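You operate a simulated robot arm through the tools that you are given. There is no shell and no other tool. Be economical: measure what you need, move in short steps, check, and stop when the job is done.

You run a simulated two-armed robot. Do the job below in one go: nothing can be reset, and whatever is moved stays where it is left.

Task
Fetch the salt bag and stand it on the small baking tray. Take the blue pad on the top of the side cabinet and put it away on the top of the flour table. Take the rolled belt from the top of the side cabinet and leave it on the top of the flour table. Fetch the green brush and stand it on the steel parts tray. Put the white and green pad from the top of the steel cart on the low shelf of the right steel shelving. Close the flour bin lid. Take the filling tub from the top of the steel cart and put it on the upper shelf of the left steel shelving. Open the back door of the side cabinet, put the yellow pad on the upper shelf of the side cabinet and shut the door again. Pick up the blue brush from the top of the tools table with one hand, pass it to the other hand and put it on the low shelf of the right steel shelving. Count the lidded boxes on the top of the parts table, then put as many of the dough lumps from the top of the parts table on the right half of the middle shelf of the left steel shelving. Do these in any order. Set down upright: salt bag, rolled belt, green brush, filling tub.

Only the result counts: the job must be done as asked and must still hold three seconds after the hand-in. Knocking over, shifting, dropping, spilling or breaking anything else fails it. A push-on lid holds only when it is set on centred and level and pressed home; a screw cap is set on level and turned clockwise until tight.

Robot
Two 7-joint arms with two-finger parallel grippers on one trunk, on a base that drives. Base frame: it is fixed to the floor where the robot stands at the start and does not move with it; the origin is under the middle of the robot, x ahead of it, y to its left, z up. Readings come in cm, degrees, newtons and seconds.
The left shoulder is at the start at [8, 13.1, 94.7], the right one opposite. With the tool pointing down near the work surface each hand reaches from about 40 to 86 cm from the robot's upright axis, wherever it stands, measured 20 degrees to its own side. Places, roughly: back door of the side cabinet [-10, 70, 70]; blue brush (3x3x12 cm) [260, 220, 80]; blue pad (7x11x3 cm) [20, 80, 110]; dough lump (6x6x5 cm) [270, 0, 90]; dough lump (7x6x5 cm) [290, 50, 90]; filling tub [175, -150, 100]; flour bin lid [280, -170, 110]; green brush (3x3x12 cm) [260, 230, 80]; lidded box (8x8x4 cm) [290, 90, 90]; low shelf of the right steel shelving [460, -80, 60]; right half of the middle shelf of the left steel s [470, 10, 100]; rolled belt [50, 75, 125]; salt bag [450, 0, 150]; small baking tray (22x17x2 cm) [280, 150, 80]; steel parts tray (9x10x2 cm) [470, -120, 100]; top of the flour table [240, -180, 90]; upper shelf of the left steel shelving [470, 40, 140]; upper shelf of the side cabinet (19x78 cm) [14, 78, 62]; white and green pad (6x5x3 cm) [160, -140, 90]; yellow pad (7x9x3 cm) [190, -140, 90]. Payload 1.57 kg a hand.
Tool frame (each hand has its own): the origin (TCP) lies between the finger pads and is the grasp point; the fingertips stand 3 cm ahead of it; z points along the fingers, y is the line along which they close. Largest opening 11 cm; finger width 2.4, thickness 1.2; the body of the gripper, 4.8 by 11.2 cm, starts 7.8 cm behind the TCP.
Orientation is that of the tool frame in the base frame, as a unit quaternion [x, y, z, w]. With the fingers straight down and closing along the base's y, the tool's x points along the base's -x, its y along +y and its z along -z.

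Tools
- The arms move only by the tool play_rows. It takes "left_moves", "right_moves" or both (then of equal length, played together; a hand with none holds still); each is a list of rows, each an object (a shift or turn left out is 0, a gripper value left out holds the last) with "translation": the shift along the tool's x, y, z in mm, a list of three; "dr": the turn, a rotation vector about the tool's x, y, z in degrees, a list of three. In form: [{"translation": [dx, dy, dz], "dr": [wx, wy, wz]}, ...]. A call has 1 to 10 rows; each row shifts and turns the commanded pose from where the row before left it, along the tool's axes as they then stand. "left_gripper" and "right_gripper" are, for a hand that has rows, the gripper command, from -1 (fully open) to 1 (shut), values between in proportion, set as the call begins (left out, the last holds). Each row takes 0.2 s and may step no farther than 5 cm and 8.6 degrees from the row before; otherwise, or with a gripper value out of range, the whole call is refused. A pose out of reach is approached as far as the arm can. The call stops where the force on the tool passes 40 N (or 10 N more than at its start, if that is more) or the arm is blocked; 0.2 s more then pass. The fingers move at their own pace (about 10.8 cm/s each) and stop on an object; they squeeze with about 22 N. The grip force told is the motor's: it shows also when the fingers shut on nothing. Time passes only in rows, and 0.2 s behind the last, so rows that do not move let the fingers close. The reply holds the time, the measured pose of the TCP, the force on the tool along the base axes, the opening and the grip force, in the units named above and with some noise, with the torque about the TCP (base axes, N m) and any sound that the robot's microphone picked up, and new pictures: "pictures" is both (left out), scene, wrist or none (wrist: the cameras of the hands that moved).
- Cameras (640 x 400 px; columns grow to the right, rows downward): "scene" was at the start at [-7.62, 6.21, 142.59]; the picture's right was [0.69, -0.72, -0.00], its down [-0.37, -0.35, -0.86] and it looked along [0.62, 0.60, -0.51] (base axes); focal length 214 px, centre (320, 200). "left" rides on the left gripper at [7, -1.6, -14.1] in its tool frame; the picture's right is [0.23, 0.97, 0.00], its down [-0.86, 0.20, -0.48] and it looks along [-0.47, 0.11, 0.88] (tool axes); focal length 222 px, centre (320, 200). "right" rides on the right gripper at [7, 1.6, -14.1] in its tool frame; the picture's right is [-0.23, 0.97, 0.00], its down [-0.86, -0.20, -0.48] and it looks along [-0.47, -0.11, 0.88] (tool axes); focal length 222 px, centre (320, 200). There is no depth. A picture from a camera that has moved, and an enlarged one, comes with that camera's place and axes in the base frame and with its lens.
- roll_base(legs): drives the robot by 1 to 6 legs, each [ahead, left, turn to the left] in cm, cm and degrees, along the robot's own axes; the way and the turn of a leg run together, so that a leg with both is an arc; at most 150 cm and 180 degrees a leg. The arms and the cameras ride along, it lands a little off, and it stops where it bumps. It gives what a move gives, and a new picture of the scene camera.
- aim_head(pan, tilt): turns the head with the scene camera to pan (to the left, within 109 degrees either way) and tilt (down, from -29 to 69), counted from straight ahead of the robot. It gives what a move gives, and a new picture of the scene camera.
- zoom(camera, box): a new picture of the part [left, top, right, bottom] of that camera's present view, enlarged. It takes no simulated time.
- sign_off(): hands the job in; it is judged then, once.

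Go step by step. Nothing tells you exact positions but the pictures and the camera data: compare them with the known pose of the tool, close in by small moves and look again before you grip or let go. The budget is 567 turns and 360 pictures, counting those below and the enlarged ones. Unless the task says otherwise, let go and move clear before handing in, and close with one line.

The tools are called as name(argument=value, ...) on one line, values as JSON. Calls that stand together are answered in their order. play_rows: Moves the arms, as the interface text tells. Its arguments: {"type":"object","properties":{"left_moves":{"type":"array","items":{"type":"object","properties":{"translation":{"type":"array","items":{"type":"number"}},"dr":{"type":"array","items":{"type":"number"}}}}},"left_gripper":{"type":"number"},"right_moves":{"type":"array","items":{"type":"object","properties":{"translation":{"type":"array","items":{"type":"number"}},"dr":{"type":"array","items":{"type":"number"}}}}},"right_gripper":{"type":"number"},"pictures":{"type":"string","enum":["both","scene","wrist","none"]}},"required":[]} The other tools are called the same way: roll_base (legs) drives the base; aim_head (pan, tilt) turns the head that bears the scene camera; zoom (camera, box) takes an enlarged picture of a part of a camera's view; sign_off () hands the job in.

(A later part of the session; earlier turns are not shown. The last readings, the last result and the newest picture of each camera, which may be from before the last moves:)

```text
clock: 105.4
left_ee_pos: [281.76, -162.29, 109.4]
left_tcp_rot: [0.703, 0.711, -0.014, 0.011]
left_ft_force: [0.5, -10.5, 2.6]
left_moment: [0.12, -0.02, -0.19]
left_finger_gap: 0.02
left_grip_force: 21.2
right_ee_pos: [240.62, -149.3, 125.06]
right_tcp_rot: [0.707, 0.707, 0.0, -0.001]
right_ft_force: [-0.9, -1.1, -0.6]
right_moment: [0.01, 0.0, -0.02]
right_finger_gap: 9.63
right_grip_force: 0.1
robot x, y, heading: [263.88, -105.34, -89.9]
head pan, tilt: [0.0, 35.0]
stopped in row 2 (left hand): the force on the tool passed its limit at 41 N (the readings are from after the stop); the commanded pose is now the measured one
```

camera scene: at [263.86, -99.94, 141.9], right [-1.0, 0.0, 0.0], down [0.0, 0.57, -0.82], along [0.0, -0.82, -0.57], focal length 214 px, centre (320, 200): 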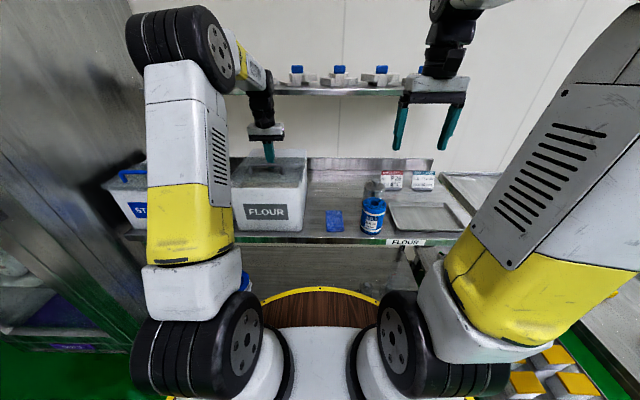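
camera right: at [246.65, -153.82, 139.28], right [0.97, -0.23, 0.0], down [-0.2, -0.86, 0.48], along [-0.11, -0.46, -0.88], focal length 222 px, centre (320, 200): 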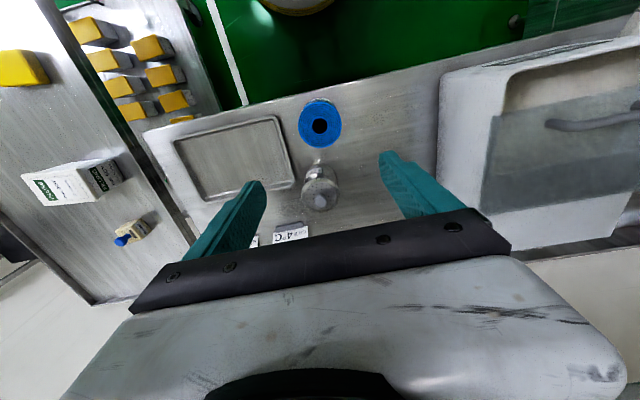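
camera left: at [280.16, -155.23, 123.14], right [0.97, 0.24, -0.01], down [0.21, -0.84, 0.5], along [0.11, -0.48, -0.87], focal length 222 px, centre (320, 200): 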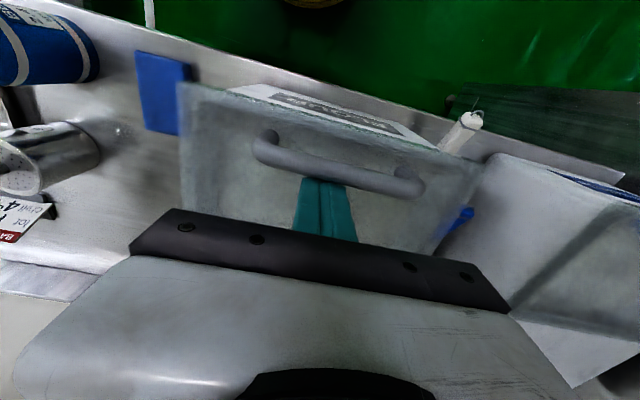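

The lid hit its end stop, so it is closed. I'll back the fingers off the handle and raise the hand.

play_rows(left_moves=[{"translation": [-8, 0, 0]}, {"translation": [-8, 0, 0]}, {"translation": [0, 0, -30]}, {"translation": [0, 0, -45]}, {"translation": [0, 0, -45]}, {"translation": [20, 0, -40]}, {"translation": [35, 0, 0]}, {"translation": [35, 0, 0]}, {"translation": [35, 0, 0]}, {"translation": [35, 0, 0]}], pictures="both")

zoom(camera="scene", box=[190, 110, 450, 270])

```text
clock: 107.6
left_ee_pos: [281.65, -147.19, 124.8]
left_tcp_rot: [0.703, 0.711, -0.012, 0.011]
left_ft_force: [0.5, 0.0, 0.5]
left_moment: [0.04, 0.01, 0.02]
left_finger_gap: 0.03
left_grip_force: 21.4
right_ee_pos: [240.46, -149.42, 124.94]
right_tcp_rot: [0.707, 0.708, 0.001, -0.001]
right_ft_force: [0.5, -0.5, -0.7]
right_moment: [0.03, 0.02, -0.03]
right_finger_gap: 9.62
right_grip_force: 0.1
robot x, y, heading: [264.06, -105.28, -89.7]
head pan, tilt: [0.0, 35.0]
camera scene: at [263.86, -100.02, 141.9], right [-1.0, 0.0, 0.0], down [0.0, 0.57, -0.82], along [0.0, -0.82, -0.57], focal length 214 px, centre (320, 200)
camera left: at [279.96, -139.95, 138.7], right [0.97, 0.24, -0.01], down [0.21, -0.84, 0.5], along [0.11, -0.49, -0.86], focal length 222 px, centre (320, 200)
```

scene: 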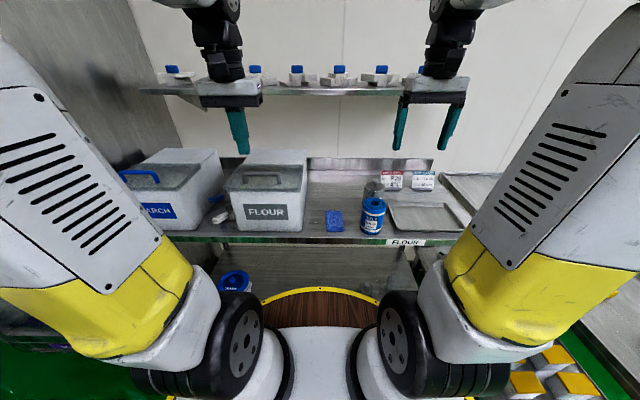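
left: 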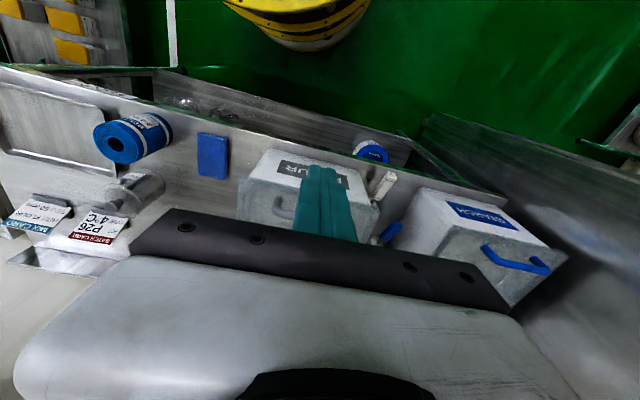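

```text
2.46 times, centred on (320, 190) of scene
camera zoom: at [263.86, -100.02, 141.9], right [-1.0, 0.0, 0.0], down [0.0, 0.57, -0.82], along [0.0, -0.82, -0.57], focal length 528 px, centre (320, 225)
```

zoom: 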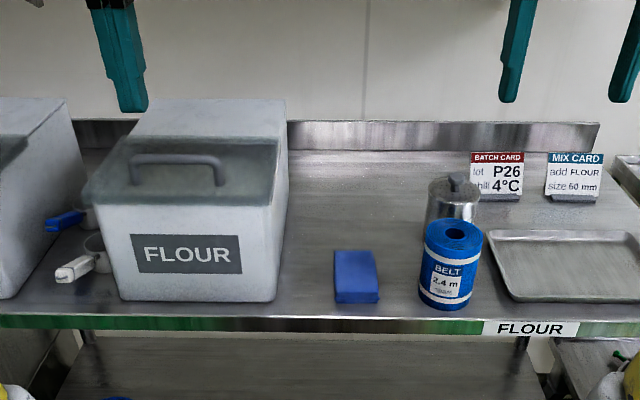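

The lid is closed and the pad and belt are standing well. Next I'll stand on the +x side of the cart, facing it, for the tub and the white-green pad.

roll_base(legs=[[11, -36, 0], [0, 0, -90]])

aim_head(pan=0, tilt=45)

```text
clock: 113.8
left_ee_pos: [186.49, -134.02, 124.92]
left_tcp_rot: [1.0, 0.008, -0.016, -0.001]
left_ft_force: [-0.2, 0.1, -0.1]
left_moment: [0.0, -0.01, 0.03]
left_finger_gap: 0.0
left_grip_force: 21.6
right_ee_pos: [184.2, -93.01, 125.12]
right_tcp_rot: [1.0, 0.002, 0.0, 0.001]
right_ft_force: [0.1, 0.6, 0.0]
right_moment: [0.02, 0.01, 0.02]
right_finger_gap: 9.65
right_grip_force: 0.1
robot x, y, heading: [228.47, -116.19, -179.6]
head pan, tilt: [0.0, 35.0]
camera scene: at [233.43, -116.24, 141.9], right [-0.01, 1.0, 0.0], down [0.57, 0.0, -0.82], along [-0.82, -0.01, -0.57], focal length 214 px, centre (320, 200)
```

scene: 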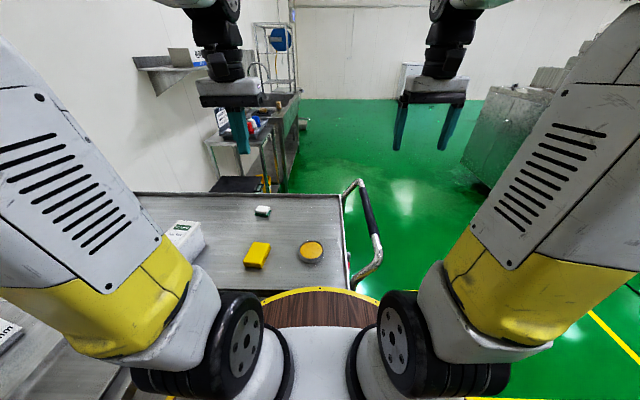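

```text
clock: 114.5
left_ee_pos: [186.38, -134.05, 124.82]
left_tcp_rot: [1.0, 0.009, -0.016, -0.002]
left_ft_force: [0.5, 0.1, -0.4]
left_moment: [0.0, 0.04, -0.02]
left_finger_gap: 0.0
left_grip_force: 20.8
right_ee_pos: [184.18, -93.02, 125.04]
right_tcp_rot: [1.0, 0.002, 0.001, 0.0]
right_ft_force: [1.1, 0.5, 0.8]
right_moment: [0.0, 0.02, -0.03]
right_finger_gap: 9.63
right_grip_force: 0.0
robot x, y, heading: [228.6, -116.19, -179.5]
head pan, tilt: [0.0, 45.0]
camera scene: at [234.11, -116.23, 140.42], right [-0.01, 1.0, 0.0], down [0.71, 0.01, -0.71], along [-0.71, -0.01, -0.71], focal length 214 px, centre (320, 200)
```

scene: 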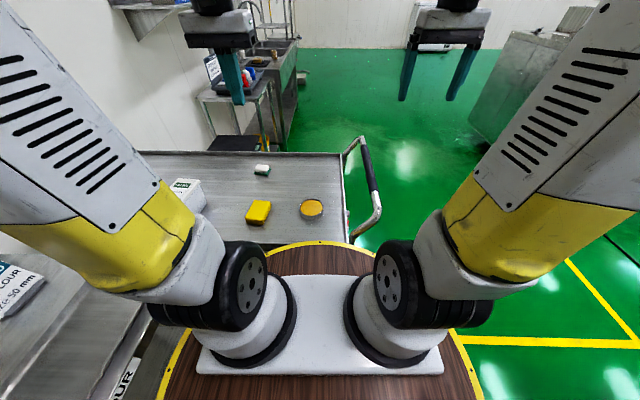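

roll_base(legs=[[0, 0, 29.5]])

zoom(camera="scene", box=[180, 80, 420, 230])

```text
clock: 116.4
left_ee_pos: [200.61, -152.59, 124.78]
left_tcp_rot: [0.964, 0.264, -0.016, 0.003]
left_ft_force: [-0.6, 0.1, 0.9]
left_moment: [-0.01, 0.02, 0.02]
left_finger_gap: 0.01
left_grip_force: 21.3
right_ee_pos: [178.52, -117.88, 125.08]
right_tcp_rot: [0.966, 0.258, -0.001, 0.0]
right_ft_force: [0.0, 0.6, 0.1]
right_moment: [-0.02, -0.04, 0.02]
right_finger_gap: 9.62
right_grip_force: 0.0
robot x, y, heading: [228.52, -116.6, -149.9]
head pan, tilt: [0.0, 45.0]
camera scene: at [233.32, -113.35, 140.42], right [-0.5, 0.87, 0.0], down [0.61, 0.35, -0.71], along [-0.61, -0.35, -0.71], focal length 214 px, centre (320, 200)
```

scene: 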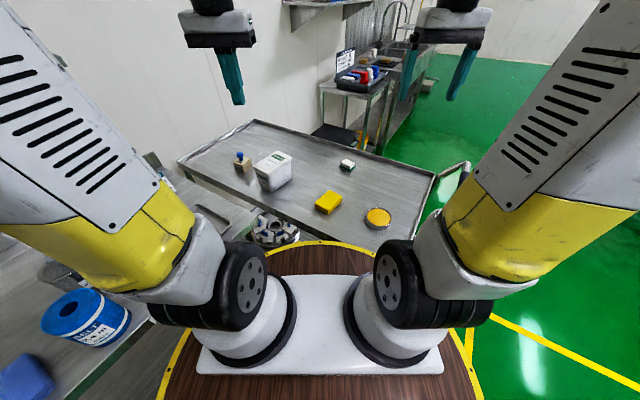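

```text
2.67 times, centred on (300, 155) of scene
camera zoom: at [233.32, -113.35, 140.42], right [-0.5, 0.87, 0.0], down [0.61, 0.35, -0.71], along [-0.61, -0.35, -0.71], focal length 572 px, centre (373, 320)
```

zoom: 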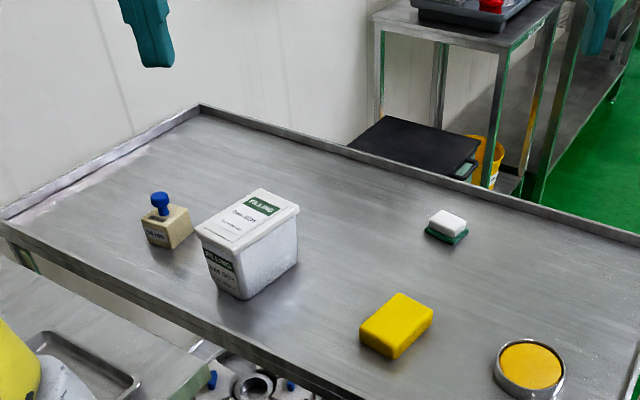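

The tub stands at about (184.7, −161), top z ≈ 94, about 12 by 7 cm with the short side along y. I'll turn the left hand 30° to close along y and hover over it.

play_rows(left_moves=[{"dr": [0, 1.85, 7.5]}, {"dr": [0, 0, 7.5]}, {"dr": [0, 0, 7.5]}, {"dr": [0, 0, 7.5]}, {"translation": [-40, 20, 0]}, {"translation": [-40, 20, 0]}, {"translation": [-40, 22, 20]}, {"translation": [-39, 22, 20]}, {"translation": [0, 0, 30]}, {"translation": [0, 0, 30]}], left_gripper=-1, pictures="wrist")

```text
clock: 118.6
left_ee_pos: [185.01, -161.15, 114.87]
left_tcp_rot: [1.0, 0.005, 0.0, -0.001]
left_ft_force: [-1.0, 0.1, 0.1]
left_moment: [-0.02, 0.02, -0.01]
left_finger_gap: 11.01
left_grip_force: 0.0
right_ee_pos: [178.59, -117.78, 125.09]
right_tcp_rot: [0.966, 0.258, 0.0, 0.0]
right_ft_force: [0.1, 0.1, 0.1]
right_moment: [0.01, -0.03, 0.01]
right_finger_gap: 9.64
right_grip_force: 0.0
robot x, y, heading: [228.43, -116.39, -149.7]
head pan, tilt: [0.0, 45.0]
camera left: at [191.77, -159.51, 128.93], right [0.24, -0.97, 0.0], down [-0.85, -0.21, 0.48], along [-0.47, -0.11, -0.88], focal length 222 px, centre (320, 200)
```

left: 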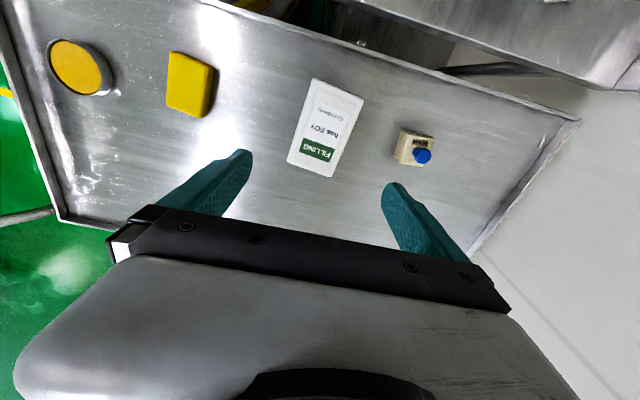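

I'll tilt the hand 45° forward so the same grip also works inside the shelf, and align the yaw with the tub.

play_rows(left_moves=[{"translation": [15, 5, 0], "dr": [0, 0, 5.5]}, {"dr": [0, -7.5, 0]}, {"dr": [0, -7.5, 0]}, {"dr": [0, -7.5, 0]}, {"dr": [0, -7.5, 0]}, {"dr": [0, -7.5, 0]}, {"dr": [0, -7.5, 0]}], pictures="both")

```text
clock: 120.2
left_ee_pos: [186.32, -161.68, 114.9]
left_tcp_rot: [0.923, -0.039, -0.383, -0.017]
left_ft_force: [-0.4, 0.5, 0.2]
left_moment: [-0.03, -0.03, 0.0]
left_finger_gap: 10.98
left_grip_force: 0.0
right_ee_pos: [178.41, -117.81, 124.99]
right_tcp_rot: [0.966, 0.257, 0.0, 0.0]
right_ft_force: [-0.2, -0.7, -0.5]
right_moment: [0.01, 0.01, 0.02]
right_finger_gap: 9.62
right_grip_force: 0.0
robot x, y, heading: [228.23, -116.1, -150.2]
head pan, tilt: [0.0, 45.0]
camera scene: at [233.31, -113.35, 140.42], right [-0.5, 0.87, 0.0], down [0.61, 0.35, -0.71], along [-0.61, -0.35, -0.71], focal length 214 px, centre (320, 200)
camera left: at [201.28, -161.33, 119.86], right [0.08, -0.98, -0.16], down [-0.28, -0.18, 0.94], along [-0.96, -0.03, -0.29], focal length 222 px, centre (320, 200)
```

scene: 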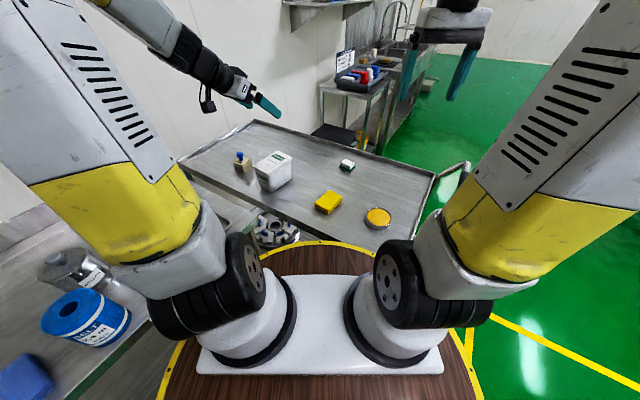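
left: 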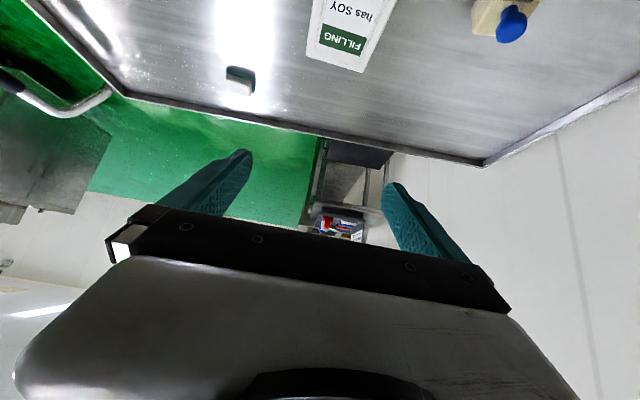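

play_rows(left_moves=[{"translation": [28, 0, 25]}, {"translation": [28, 0, 25]}, {"translation": [28, 0, 25]}, {"translation": [28, 0, 25]}], pictures="both")

zoom(camera="scene", box=[180, 80, 420, 230])

```text
clock: 121.2
left_ee_pos: [187.14, -161.58, 99.82]
left_tcp_rot: [0.923, -0.041, -0.383, -0.018]
left_ft_force: [0.0, 0.0, -0.5]
left_moment: [-0.02, -0.01, 0.02]
left_finger_gap: 10.99
left_grip_force: 0.1
right_ee_pos: [178.47, -117.83, 125.07]
right_tcp_rot: [0.966, 0.258, -0.001, 0.0]
right_ft_force: [0.6, 0.0, 0.3]
right_moment: [-0.03, 0.01, -0.01]
right_finger_gap: 9.65
right_grip_force: 0.1
robot x, y, heading: [227.94, -116.17, -149.8]
head pan, tilt: [0.0, 45.0]
camera scene: at [233.34, -113.33, 140.42], right [-0.5, 0.87, 0.0], down [0.61, 0.35, -0.71], along [-0.61, -0.35, -0.71], focal length 214 px, centre (320, 200)
camera left: at [202.11, -161.34, 104.84], right [0.08, -0.98, -0.16], down [-0.28, -0.18, 0.94], along [-0.96, -0.03, -0.29], focal length 222 px, centre (320, 200)
```

scene: 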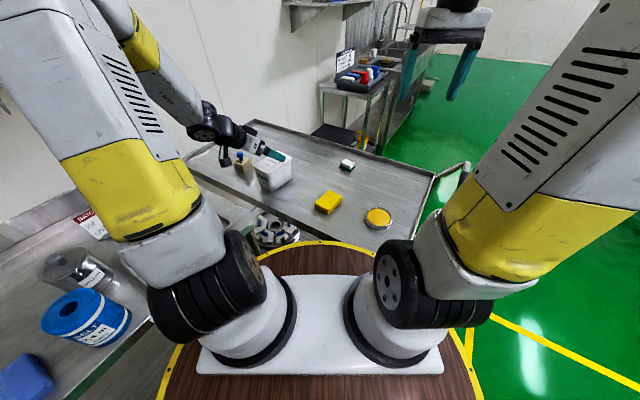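
left: 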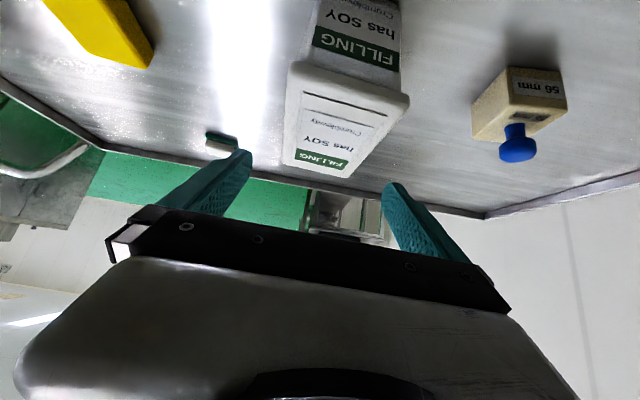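

```text
2.67 times, centred on (300, 155) of scene
camera zoom: at [233.34, -113.33, 140.42], right [-0.5, 0.87, 0.0], down [0.61, 0.35, -0.71], along [-0.61, -0.35, -0.71], focal length 572 px, centre (373, 320)
```

zoom: 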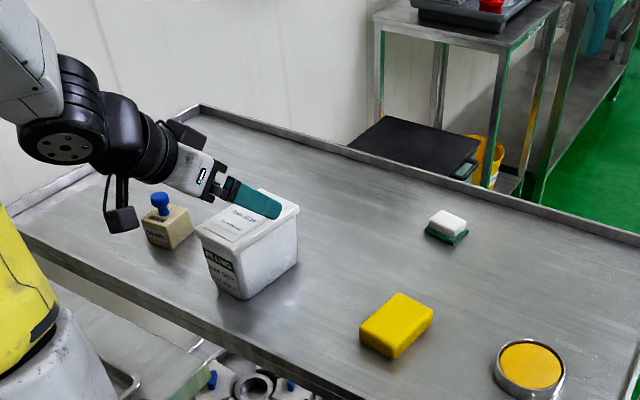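

play_rows(left_moves=[{"translation": [24, 2, 24]}, {"translation": [24, 0, 24]}, {"translation": [21, 0, 21]}], pictures="wrist")

zoom(camera="scene", box=[180, 80, 420, 230])

```text
clock: 122.0
left_ee_pos: [187.17, -161.83, 90.08]
left_tcp_rot: [0.923, -0.04, -0.382, -0.016]
left_ft_force: [-1.0, 0.3, -0.4]
left_moment: [0.02, 0.02, 0.03]
left_finger_gap: 11.01
left_grip_force: 0.0
right_ee_pos: [178.45, -117.77, 125.17]
right_tcp_rot: [0.966, 0.258, -0.001, 0.0]
right_ft_force: [-0.4, 0.2, -0.3]
right_moment: [-0.05, 0.02, -0.04]
right_finger_gap: 9.64
right_grip_force: 0.1
robot x, y, heading: [228.28, -116.16, -150.2]
head pan, tilt: [0.0, 45.0]
camera left: at [202.09, -161.64, 95.05], right [0.08, -0.98, -0.16], down [-0.28, -0.18, 0.94], along [-0.96, -0.03, -0.29], focal length 222 px, centre (320, 200)
```

left: 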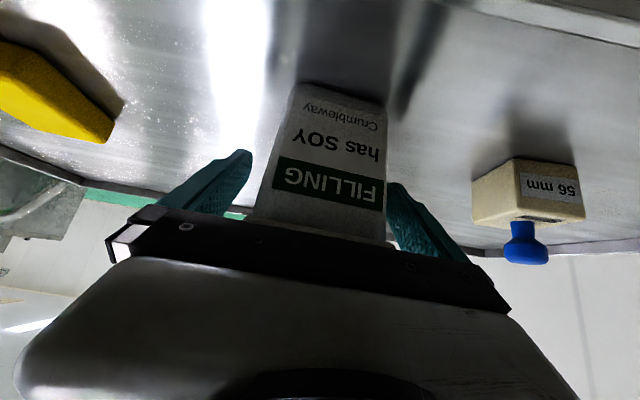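

```text
2.67 times, centred on (300, 155) of scene
camera zoom: at [233.35, -113.34, 140.42], right [-0.5, 0.87, 0.0], down [0.61, 0.35, -0.71], along [-0.61, -0.35, -0.71], focal length 572 px, centre (373, 320)
```

zoom: 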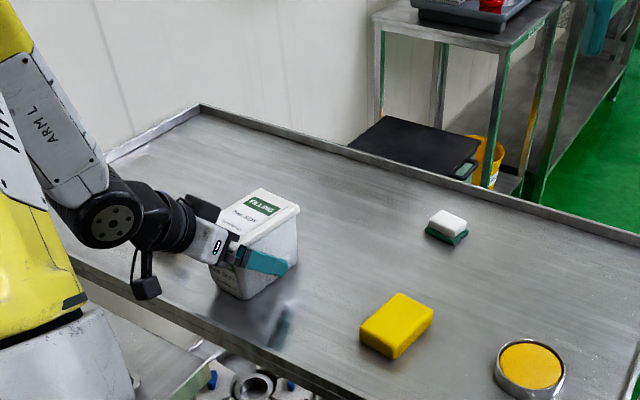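

play_rows(left_moves=[{"translation": [0, 3, 0]}, {}, {}, {}, {}], left_gripper=1, pictures="none")

play_rows(left_moves=[{"translation": [-4, 0, -4]}, {"translation": [-7, 0, -7]}, {"translation": [-10, 0, -10]}, {"translation": [-12, 0, -12]}], pictures="wrist")

zoom(camera="scene", box=[180, 80, 420, 230])

```text
clock: 123.2
left_ee_pos: [187.14, -162.06, 90.13]
left_tcp_rot: [0.923, -0.039, -0.383, -0.017]
left_ft_force: [-0.5, 1.0, -0.3]
left_moment: [-0.04, 0.23, -0.16]
left_finger_gap: 8.09
left_grip_force: 22.0
right_ee_pos: [178.31, -117.76, 125.08]
right_tcp_rot: [0.966, 0.257, 0.001, 0.001]
right_ft_force: [0.2, 0.7, 0.5]
right_moment: [-0.03, -0.02, -0.04]
right_finger_gap: 9.64
right_grip_force: 0.0
robot x, y, heading: [228.22, -115.9, -149.9]
head pan, tilt: [0.0, 45.0]
```

```text
clock: 124.2
left_ee_pos: [187.17, -162.21, 94.71]
left_tcp_rot: [0.923, -0.04, -0.382, -0.017]
left_ft_force: [-0.5, 0.4, -8.9]
left_moment: [0.0, -0.16, 0.01]
left_finger_gap: 8.01
left_grip_force: 21.9
right_ee_pos: [178.42, -117.85, 125.05]
right_tcp_rot: [0.966, 0.258, 0.001, 0.0]
right_ft_force: [-1.2, 0.1, 0.8]
right_moment: [-0.03, 0.0, 0.0]
right_finger_gap: 9.62
right_grip_force: 0.0
robot x, y, heading: [228.3, -116.46, -149.8]
head pan, tilt: [0.0, 45.0]
camera left: at [202.08, -161.88, 99.76], right [0.08, -0.98, -0.16], down [-0.28, -0.18, 0.94], along [-0.96, -0.03, -0.29], focal length 222 px, centre (320, 200)
```

left: 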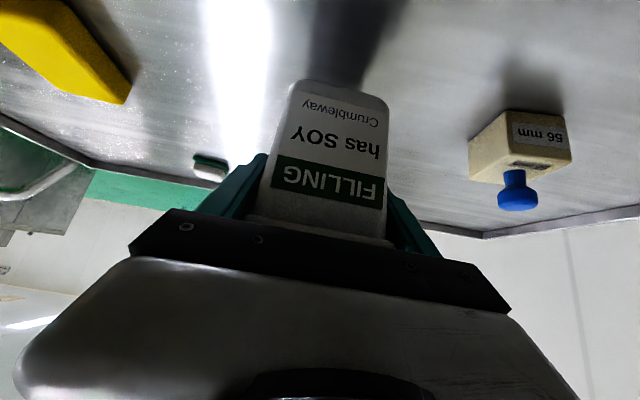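

```text
2.67 times, centred on (300, 155) of scene
camera zoom: at [233.3, -113.39, 140.42], right [-0.5, 0.87, 0.0], down [0.61, 0.35, -0.71], along [-0.61, -0.35, -0.71], focal length 572 px, centre (373, 320)
```

zoom: 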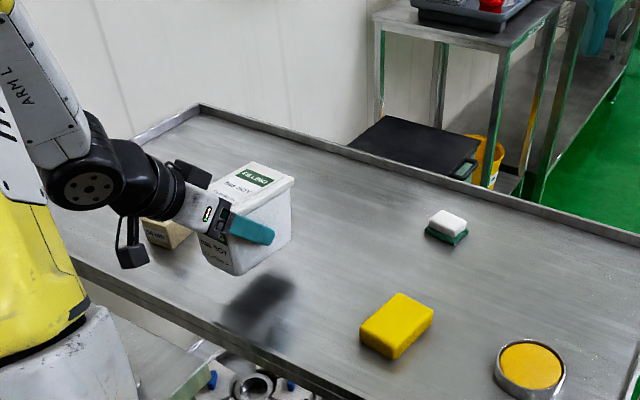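

play_rows(left_moves=[{"translation": [-14, 0, -14]}, {"translation": [-18, 0, -18]}, {"translation": [-20, 0, -20]}, {"translation": [-20, 0, -20]}, {"translation": [-20, 0, -20]}, {"translation": [-20, 0, -20]}, {"translation": [-20, 0, -20]}, {"translation": [-20, 0, -20]}, {"translation": [-15, 0, -15]}, {"translation": [-8, 0, -8]}], pictures="none")

```text
clock: 126.4
left_ee_pos: [187.17, -162.21, 119.45]
left_tcp_rot: [0.923, -0.039, -0.382, -0.016]
left_ft_force: [-0.5, -0.6, -8.0]
left_moment: [0.0, -0.19, -0.01]
left_finger_gap: 7.96
left_grip_force: 22.1
right_ee_pos: [178.3, -117.88, 125.07]
right_tcp_rot: [0.967, 0.257, 0.001, -0.001]
right_ft_force: [-0.1, 1.4, 0.5]
right_moment: [0.0, -0.04, 0.0]
right_finger_gap: 9.63
right_grip_force: 0.1
robot x, y, heading: [228.45, -116.34, -149.9]
head pan, tilt: [0.0, 45.0]
```

play_rows(right_moves=[{"translation": [-40, 20, 10]}, {"translation": [-40, 20, 20]}, {"translation": [-40, 20, 20]}, {"translation": [-40, 20, 20]}, {"translation": [-30, 20, 30]}, {"translation": [-18, 13, 20]}], right_gripper=-1, pictures="wrist")

```text
clock: 127.8
left_ee_pos: [187.18, -162.24, 119.55]
left_tcp_rot: [0.923, -0.039, -0.382, -0.016]
left_ft_force: [1.0, 0.7, -8.6]
left_moment: [-0.03, -0.15, 0.0]
left_finger_gap: 8.0
left_grip_force: 21.3
right_ee_pos: [165.92, -138.05, 113.07]
right_tcp_rot: [0.966, 0.258, 0.0, 0.001]
right_ft_force: [0.3, 0.0, 0.1]
right_moment: [-0.01, 0.0, 0.01]
right_finger_gap: 11.02
right_grip_force: 0.1
robot x, y, heading: [228.21, -115.96, -150.1]
head pan, tilt: [0.0, 45.0]
camera right: at [172.83, -135.93, 127.24], right [0.29, -0.96, 0.0], down [-0.84, -0.25, 0.48], along [-0.46, -0.14, -0.88], focal length 222 px, centre (320, 200)
```

right: 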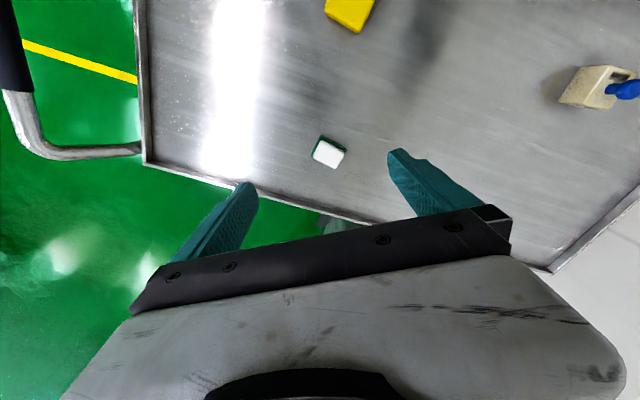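

play_rows(right_moves=[{"dr": [0, 0, 7.4]}, {"dr": [0, 0, 7.4]}, {"dr": [0, 0, 7.4]}, {"dr": [0, 0, 7.4]}, {"translation": [-25, 33, 0], "dr": [0, 0, 7.4]}, {"dr": [0, -8.5, 0]}, {"dr": [0, -8.5, 0]}, {"dr": [0, -8.5, 0]}, {"dr": [0, -8.5, 0]}, {"dr": [0, -8.5, 0]}], pictures="none")

play_rows(right_moves=[{"translation": [0, 0, 0], "dr": [0, -2.5, 0]}, {"translation": [30, 0, 30]}, {"translation": [30, 0, 30]}, {"translation": [30, 0, 30]}], pictures="both")

```text
clock: 130.0
left_ee_pos: [187.19, -162.22, 119.42]
left_tcp_rot: [0.923, -0.04, -0.383, -0.018]
left_ft_force: [0.3, -0.1, -7.4]
left_moment: [-0.05, -0.15, 0.03]
left_finger_gap: 7.99
left_grip_force: 22.5
right_ee_pos: [163.46, -141.17, 113.01]
right_tcp_rot: [0.93, -0.058, -0.362, -0.022]
right_ft_force: [0.0, 1.0, -0.2]
right_moment: [-0.02, -0.01, 0.01]
right_finger_gap: 11.0
right_grip_force: 0.1
robot x, y, heading: [228.39, -116.37, -149.9]
head pan, tilt: [0.0, 45.0]
```

```text
clock: 131.0
left_ee_pos: [187.13, -162.12, 119.54]
left_tcp_rot: [0.923, -0.04, -0.382, -0.017]
left_ft_force: [1.3, 0.7, -8.1]
left_moment: [0.01, -0.16, 0.02]
left_finger_gap: 7.96
left_grip_force: 22.1
right_ee_pos: [163.6, -141.27, 100.29]
right_tcp_rot: [0.922, -0.058, -0.382, -0.024]
right_ft_force: [-0.4, -0.3, 0.1]
right_moment: [-0.03, -0.01, 0.03]
right_finger_gap: 11.03
right_grip_force: 0.0
robot x, y, heading: [228.46, -116.17, -150.0]
head pan, tilt: [0.0, 45.0]
camera scene: at [233.32, -113.35, 140.42], right [-0.5, 0.87, 0.0], down [0.61, 0.35, -0.71], along [-0.61, -0.35, -0.71], focal length 214 px, centre (320, 200)
camera right: at [178.21, -144.78, 105.36], right [-0.28, -0.95, 0.16], down [-0.24, 0.23, 0.94], along [-0.93, 0.23, -0.29], focal length 222 px, centre (320, 200)
```

scene: 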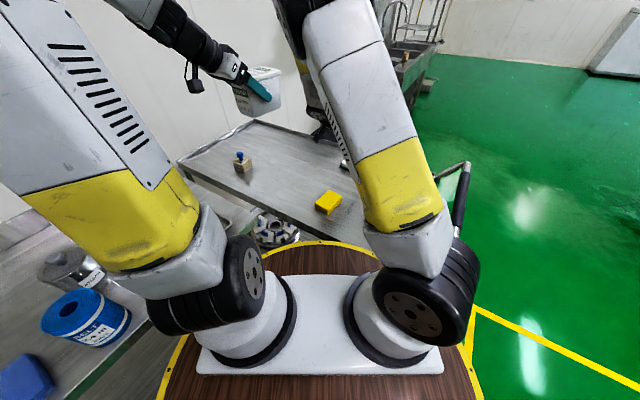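
right: 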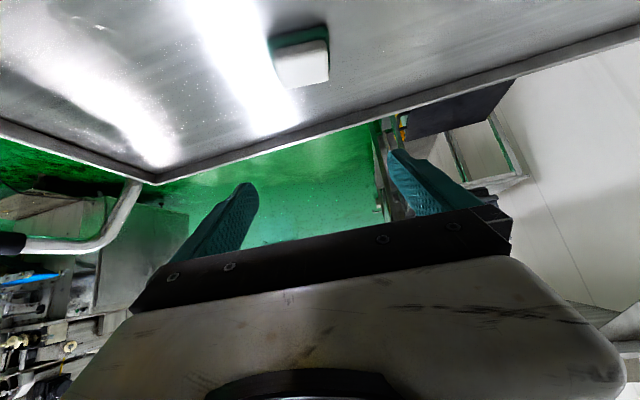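

play_rows(right_moves=[{"translation": [26, 0, 28]}, {"translation": [26, 0, 28]}, {"translation": [24, 0, 27]}, {"translation": [5, 0, 5]}], pictures="both")

```text
clock: 132.0
left_ee_pos: [187.2, -162.23, 119.38]
left_tcp_rot: [0.923, -0.039, -0.382, -0.016]
left_ft_force: [0.5, -0.5, -9.1]
left_moment: [0.0, -0.17, 0.0]
left_finger_gap: 8.0
left_grip_force: 22.2
right_ee_pos: [163.07, -141.26, 88.29]
right_tcp_rot: [0.922, -0.057, -0.381, -0.023]
right_ft_force: [0.3, -0.6, 0.2]
right_moment: [0.0, 0.0, -0.01]
right_finger_gap: 11.01
right_grip_force: 0.0
robot x, y, heading: [228.18, -116.35, -150.1]
head pan, tilt: [0.0, 45.0]
camera scene: at [233.31, -113.38, 140.42], right [-0.5, 0.87, 0.0], down [0.61, 0.35, -0.71], along [-0.61, -0.35, -0.71], focal length 214 px, centre (320, 200)
camera right: at [177.67, -144.74, 93.38], right [-0.28, -0.95, 0.16], down [-0.24, 0.23, 0.94], along [-0.93, 0.23, -0.29], focal length 222 px, centre (320, 200)
```

scene: 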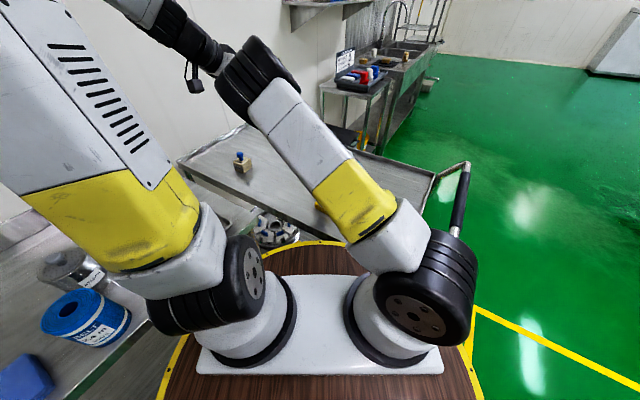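
right: 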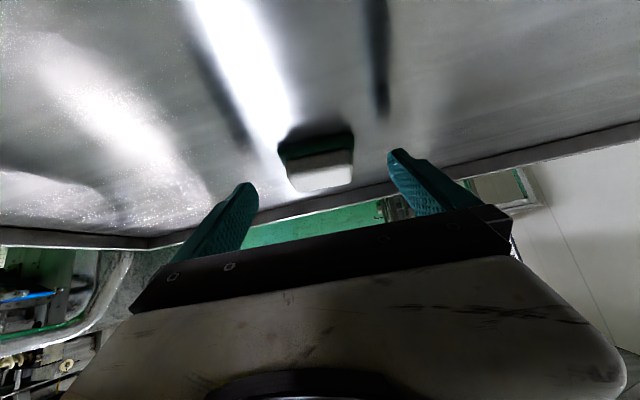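

play_rows(right_moves=[{"translation": [4, 0, 4]}, {"translation": [4, 0, 4]}, {"translation": [3, 0, 3]}, {"translation": [3, 0, 3]}, {"translation": [3, 0, 3]}, {"translation": [3, 0, 3]}], pictures="none")

```text
clock: 132.9
left_ee_pos: [187.37, -162.21, 119.33]
left_tcp_rot: [0.923, -0.039, -0.382, -0.018]
left_ft_force: [0.0, -0.7, -8.7]
left_moment: [-0.03, -0.2, -0.01]
left_finger_gap: 8.0
left_grip_force: 22.1
right_ee_pos: [162.97, -141.31, 86.96]
right_tcp_rot: [0.921, -0.056, -0.385, -0.023]
right_ft_force: [6.3, -0.9, 11.9]
right_moment: [0.61, -0.09, -0.37]
right_finger_gap: 10.98
right_grip_force: 0.0
robot x, y, heading: [227.97, -116.24, -150.0]
head pan, tilt: [0.0, 45.0]
stopped in row 4 (right hand): the force on the tool passed its limit at 47 N (the readings are from after the stop); the commanded pose is now the measured one
```

play_rows(right_moves=[{"translation": [-1, 0, -1]}, {}, {}, {}, {}], right_gripper=1, pictures="none")

play_rows(right_moves=[{"translation": [-3, 0, -3]}, {"translation": [-6, 0, -6]}, {"translation": [-10, 0, -10]}, {"translation": [-12, 0, -12]}, {"translation": [-14, 0, -14]}, {"translation": [-16, 0, -16]}], pictures="wrist")

```text
clock: 134.2
left_ee_pos: [187.2, -162.24, 119.39]
left_tcp_rot: [0.923, -0.04, -0.382, -0.017]
left_ft_force: [0.7, 0.3, -8.2]
left_moment: [0.0, -0.17, -0.01]
left_finger_gap: 7.97
left_grip_force: 21.5
right_ee_pos: [163.09, -141.23, 86.94]
right_tcp_rot: [0.921, -0.058, -0.384, -0.024]
right_ft_force: [0.3, -0.2, 0.6]
right_moment: [-0.01, -0.04, 0.01]
right_finger_gap: 5.93
right_grip_force: 22.0
robot x, y, heading: [228.38, -116.22, -150.1]
head pan, tilt: [0.0, 45.0]
```

```text
clock: 135.6
left_ee_pos: [187.18, -162.28, 119.45]
left_tcp_rot: [0.923, -0.039, -0.382, -0.017]
left_ft_force: [0.1, -0.4, -8.3]
left_moment: [0.02, -0.2, -0.01]
left_finger_gap: 7.97
left_grip_force: 21.6
right_ee_pos: [163.04, -141.26, 95.67]
right_tcp_rot: [0.921, -0.057, -0.384, -0.023]
right_ft_force: [0.0, 0.9, -0.5]
right_moment: [-0.01, -0.01, 0.04]
right_finger_gap: 5.94
right_grip_force: 22.2
robot x, y, heading: [228.68, -116.15, -149.7]
head pan, tilt: [0.0, 45.0]
camera right: at [177.63, -144.79, 100.66], right [-0.28, -0.95, 0.16], down [-0.24, 0.23, 0.94], along [-0.93, 0.23, -0.29], focal length 222 px, centre (320, 200)
```

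right: 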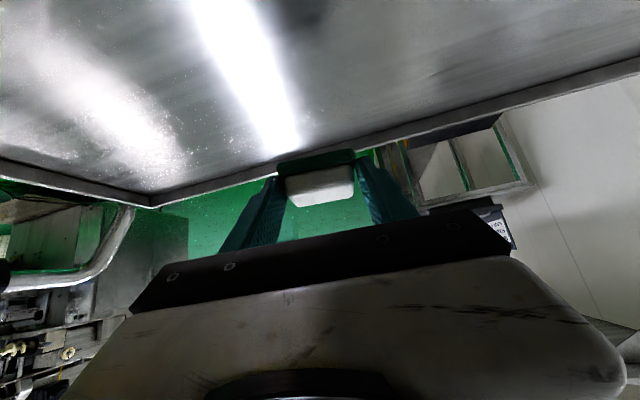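

play_rows(right_moves=[{"translation": [-16, 0, -16]}, {"translation": [-18, 0, -18]}, {"translation": [-18, 0, -18]}, {"translation": [-18, 0, -18]}, {"translation": [-18, 0, -18]}, {"translation": [-18, 0, -18]}, {"translation": [-18, 0, -18]}, {"translation": [-18, 0, -18]}, {"translation": [-10, 0, -10]}, {"translation": [-5, 0, -5]}], pictures="none")

play_rows(right_moves=[{"translation": [6, -10, -6]}, {"translation": [12, -16, -12]}, {"translation": [14, -18, -14]}, {"translation": [14, -18, -14]}, {"translation": [14, -18, -14]}, {"translation": [14, -18, -14]}, {"translation": [14, -18, -14]}, {"translation": [12, -14, -12]}], pictures="scene")

```text
clock: 137.8
left_ee_pos: [187.2, -162.27, 119.45]
left_tcp_rot: [0.923, -0.039, -0.382, -0.017]
left_ft_force: [-0.8, 0.3, -8.9]
left_moment: [0.02, -0.2, 0.01]
left_finger_gap: 8.01
left_grip_force: 22.0
right_ee_pos: [163.06, -141.42, 117.93]
right_tcp_rot: [0.922, -0.056, -0.384, -0.023]
right_ft_force: [-0.9, -0.2, -1.0]
right_moment: [-0.03, 0.01, -0.03]
right_finger_gap: 5.93
right_grip_force: 22.4
robot x, y, heading: [228.27, -116.27, -149.9]
head pan, tilt: [0.0, 45.0]
```

```text
clock: 139.6
left_ee_pos: [187.27, -162.36, 119.38]
left_tcp_rot: [0.923, -0.039, -0.382, -0.017]
left_ft_force: [-0.4, 1.0, -8.6]
left_moment: [0.01, -0.17, -0.01]
left_finger_gap: 7.97
left_grip_force: 21.7
right_ee_pos: [178.63, -130.11, 117.82]
right_tcp_rot: [0.921, -0.058, -0.384, -0.024]
right_ft_force: [-0.5, -0.4, -0.1]
right_moment: [-0.03, 0.0, -0.01]
right_finger_gap: 5.95
right_grip_force: 21.6
robot x, y, heading: [228.18, -116.08, -150.2]
head pan, tilt: [0.0, 45.0]
camera scene: at [233.3, -113.38, 140.42], right [-0.5, 0.87, 0.0], down [0.61, 0.35, -0.71], along [-0.61, -0.35, -0.71], focal length 214 px, centre (320, 200)
```

scene: 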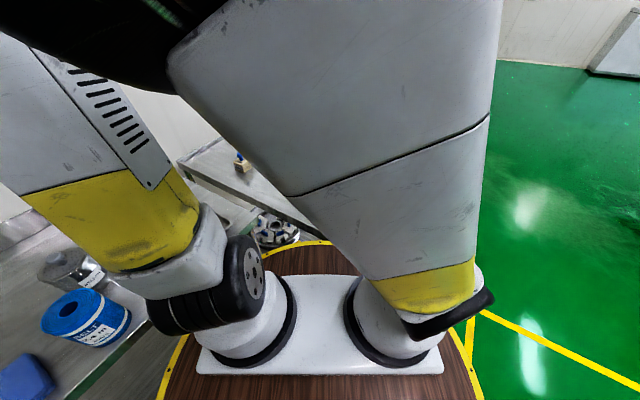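

Both are held. I'll realign both hands' yaw with the robot for driving and bring them to comfortable carrying places.

play_rows(left_moves=[{"dr": [-5.0, 0, -5.0]}, {"dr": [-5.0, 0, -5.0]}, {"dr": [-5.0, 0, -5.0]}, {"dr": [-5.0, 0, -5.0]}, {"dr": [-5.0, 0, -5.0]}, {"translation": [10, 0, -10]}, {"translation": [14, 0, -14]}, {"translation": [14, 0, -14]}, {"translation": [14, 0, -14]}, {"translation": [10, 0, -10]}], right_moves=[{"dr": [-5.0, 0, -5.0]}, {"dr": [-5.0, 0, -5.0]}, {"dr": [-5.0, 0, -5.0]}, {"dr": [-5.0, 0, -5.0]}, {"dr": [-5.0, 0, -5.0]}, {"translation": [0, -15, 0]}, {"translation": [0, -25, 0]}, {"translation": [0, -25, 0]}, {"translation": [0, -25, 0]}, {"translation": [0, -20, 0]}], pictures="scene")

```text
clock: 141.8
left_ee_pos: [194.69, -157.78, 119.45]
left_tcp_rot: [0.892, 0.242, -0.368, 0.099]
left_ft_force: [-0.2, -0.4, -8.4]
left_moment: [0.12, -0.14, -0.01]
left_finger_gap: 8.01
left_grip_force: 22.4
right_ee_pos: [173.5, -120.45, 117.81]
right_tcp_rot: [0.895, 0.227, -0.372, 0.094]
right_ft_force: [0.2, -0.2, -0.5]
right_moment: [-0.01, 0.03, 0.02]
right_finger_gap: 5.94
right_grip_force: 22.0
robot x, y, heading: [228.35, -116.37, -150.2]
head pan, tilt: [0.0, 45.0]
camera scene: at [233.32, -113.39, 140.42], right [-0.5, 0.87, 0.0], down [0.61, 0.35, -0.71], along [-0.61, -0.35, -0.71], focal length 214 px, centre (320, 200)
```

scene: 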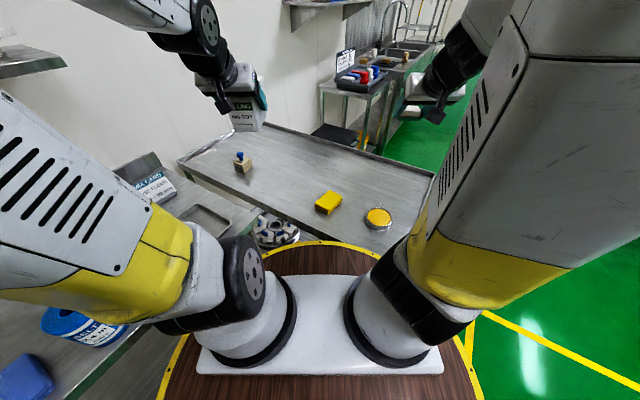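

roll_base(legs=[[-14, -16, 0], [0, 0, 150]])

aim_head(pan=0, tilt=15)

```text
clock: 149.6
left_ee_pos: [281.97, -75.61, 119.51]
left_tcp_rot: [-0.011, 0.924, 0.004, 0.382]
left_ft_force: [0.1, -0.2, -8.3]
left_moment: [0.0, 0.17, 0.03]
left_finger_gap: 7.97
left_grip_force: 21.3
right_ee_pos: [282.3, -118.53, 117.76]
right_tcp_rot: [0.006, 0.923, -0.004, 0.384]
right_ft_force: [0.6, -0.1, 0.2]
right_moment: [-0.02, 0.0, 0.0]
right_finger_gap: 5.89
right_grip_force: 22.2
robot x, y, heading: [232.5, -95.69, 0.9]
head pan, tilt: [0.0, 45.0]
camera scene: at [226.41, -95.65, 140.42], right [0.02, -1.0, 0.0], down [-0.71, -0.01, -0.71], along [0.71, 0.01, -0.71], focal length 214 px, centre (320, 200)
```

scene: 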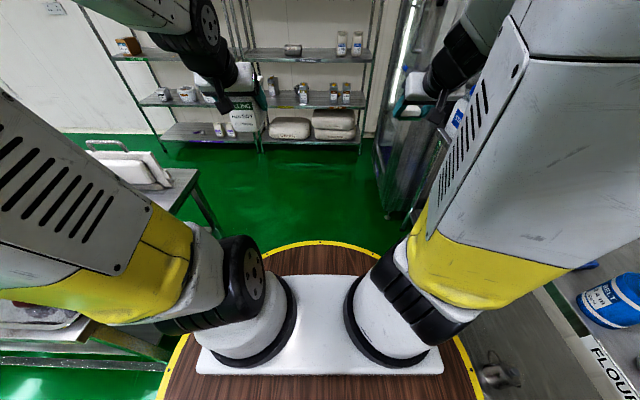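

```text
clock: 150.6
left_ee_pos: [282.02, -75.56, 119.54]
left_tcp_rot: [-0.01, 0.924, 0.004, 0.382]
left_ft_force: [0.5, 0.5, -8.7]
left_moment: [-0.01, 0.2, 0.0]
left_finger_gap: 8.01
left_grip_force: 22.1
right_ee_pos: [282.36, -118.52, 117.73]
right_tcp_rot: [0.005, 0.923, -0.003, 0.385]
right_ft_force: [0.2, 0.5, -0.7]
right_moment: [0.01, -0.02, -0.02]
right_finger_gap: 5.86
right_grip_force: 22.1
robot x, y, heading: [232.53, -95.93, 1.0]
head pan, tilt: [0.0, 15.0]
camera scene: at [227.62, -95.63, 145.09], right [0.02, -1.0, 0.0], down [-0.26, 0.0, -0.97], along [0.97, 0.02, -0.26], focal length 214 px, centre (320, 200)
```

scene: 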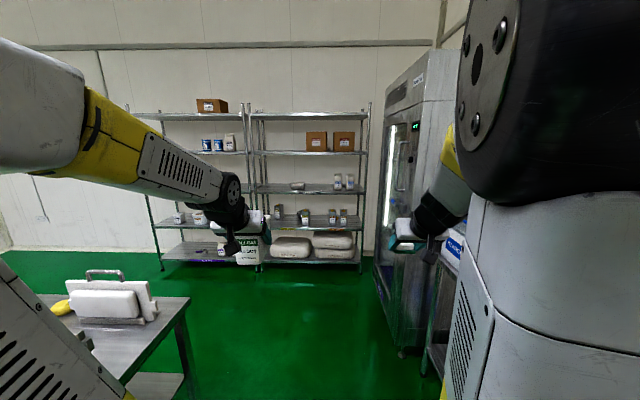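

roll_base(legs=[[100, 0, 0], [50, 35, 0]])

aim_head(pan=25, tilt=10)

aim_head(pan=-25, tilt=20)

```text
clock: 158.8
left_ee_pos: [432.03, -37.61, 119.45]
left_tcp_rot: [-0.012, 0.924, 0.004, 0.382]
left_ft_force: [0.2, 0.4, -8.5]
left_moment: [0.01, 0.15, 0.01]
left_finger_gap: 7.99
left_grip_force: 22.0
right_ee_pos: [432.64, -80.6, 117.67]
right_tcp_rot: [0.005, 0.923, -0.003, 0.384]
right_ft_force: [0.9, 0.0, -0.7]
right_moment: [0.01, 0.02, 0.01]
right_finger_gap: 5.88
right_grip_force: 22.2
robot x, y, heading: [382.48, -58.04, 1.0]
head pan, tilt: [0.0, 15.0]
camera scene: at [377.75, -57.79, 145.1], right [0.02, -1.0, 0.0], down [-0.26, 0.0, -0.97], along [0.97, 0.02, -0.26], focal length 214 px, centre (320, 200)
```

scene: 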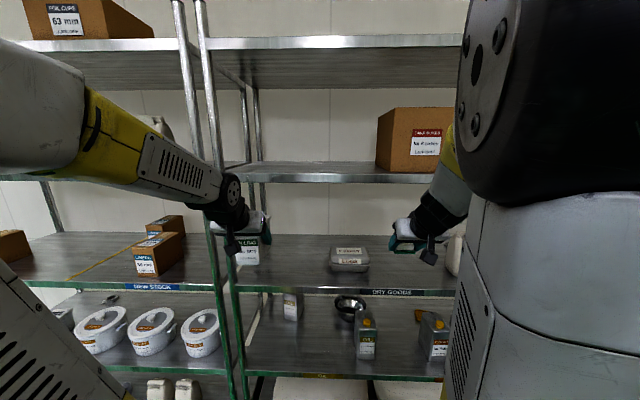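

```text
clock: 159.7
left_ee_pos: [432.01, -37.71, 119.34]
left_tcp_rot: [-0.011, 0.924, 0.004, 0.382]
left_ft_force: [-0.6, 0.0, -9.6]
left_moment: [-0.01, 0.17, -0.01]
left_finger_gap: 8.0
left_grip_force: 21.9
right_ee_pos: [432.5, -80.58, 117.69]
right_tcp_rot: [0.005, 0.923, -0.004, 0.384]
right_ft_force: [0.4, -0.6, -0.5]
right_moment: [0.02, 0.02, 0.04]
right_finger_gap: 5.88
right_grip_force: 21.8
robot x, y, heading: [382.14, -57.66, 1.1]
head pan, tilt: [25.0, 10.0]
camera scene: at [376.77, -53.88, 145.91], right [0.44, -0.9, 0.0], down [-0.16, -0.08, -0.98], along [0.89, 0.43, -0.17], focal length 214 px, centre (320, 200)
```

scene: 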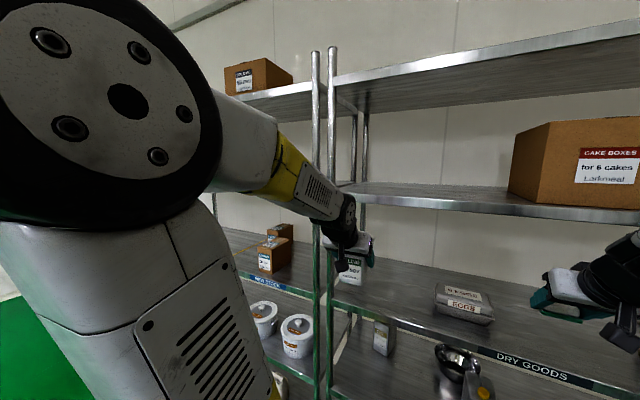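

```text
clock: 160.9
left_ee_pos: [432.06, -37.73, 119.43]
left_tcp_rot: [-0.012, 0.924, 0.004, 0.381]
left_ft_force: [-0.2, 0.1, -8.6]
left_moment: [0.01, 0.16, -0.01]
left_finger_gap: 8.0
left_grip_force: 21.5
right_ee_pos: [432.53, -80.63, 117.77]
right_tcp_rot: [0.006, 0.923, -0.004, 0.384]
right_ft_force: [-0.7, -0.6, 0.2]
right_moment: [0.05, -0.03, -0.02]
right_finger_gap: 5.9
right_grip_force: 21.9
robot x, y, heading: [382.59, -57.57, 0.9]
head pan, tilt: [-25.0, 20.0]
camera scene: at [376.92, -61.73, 144.29], right [-0.41, -0.91, 0.0], down [-0.31, 0.14, -0.94], along [0.86, -0.38, -0.34], focal length 214 px, centre (320, 200)
```

scene: 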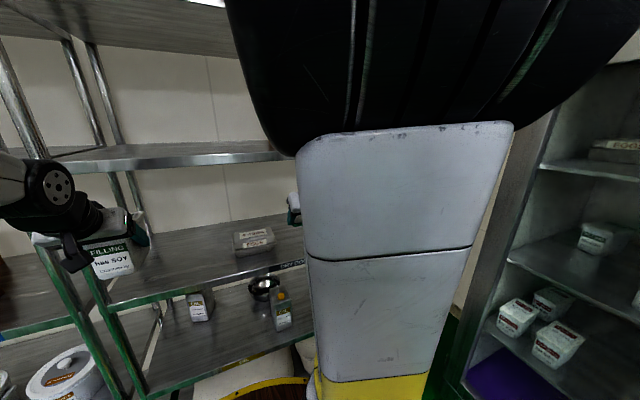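

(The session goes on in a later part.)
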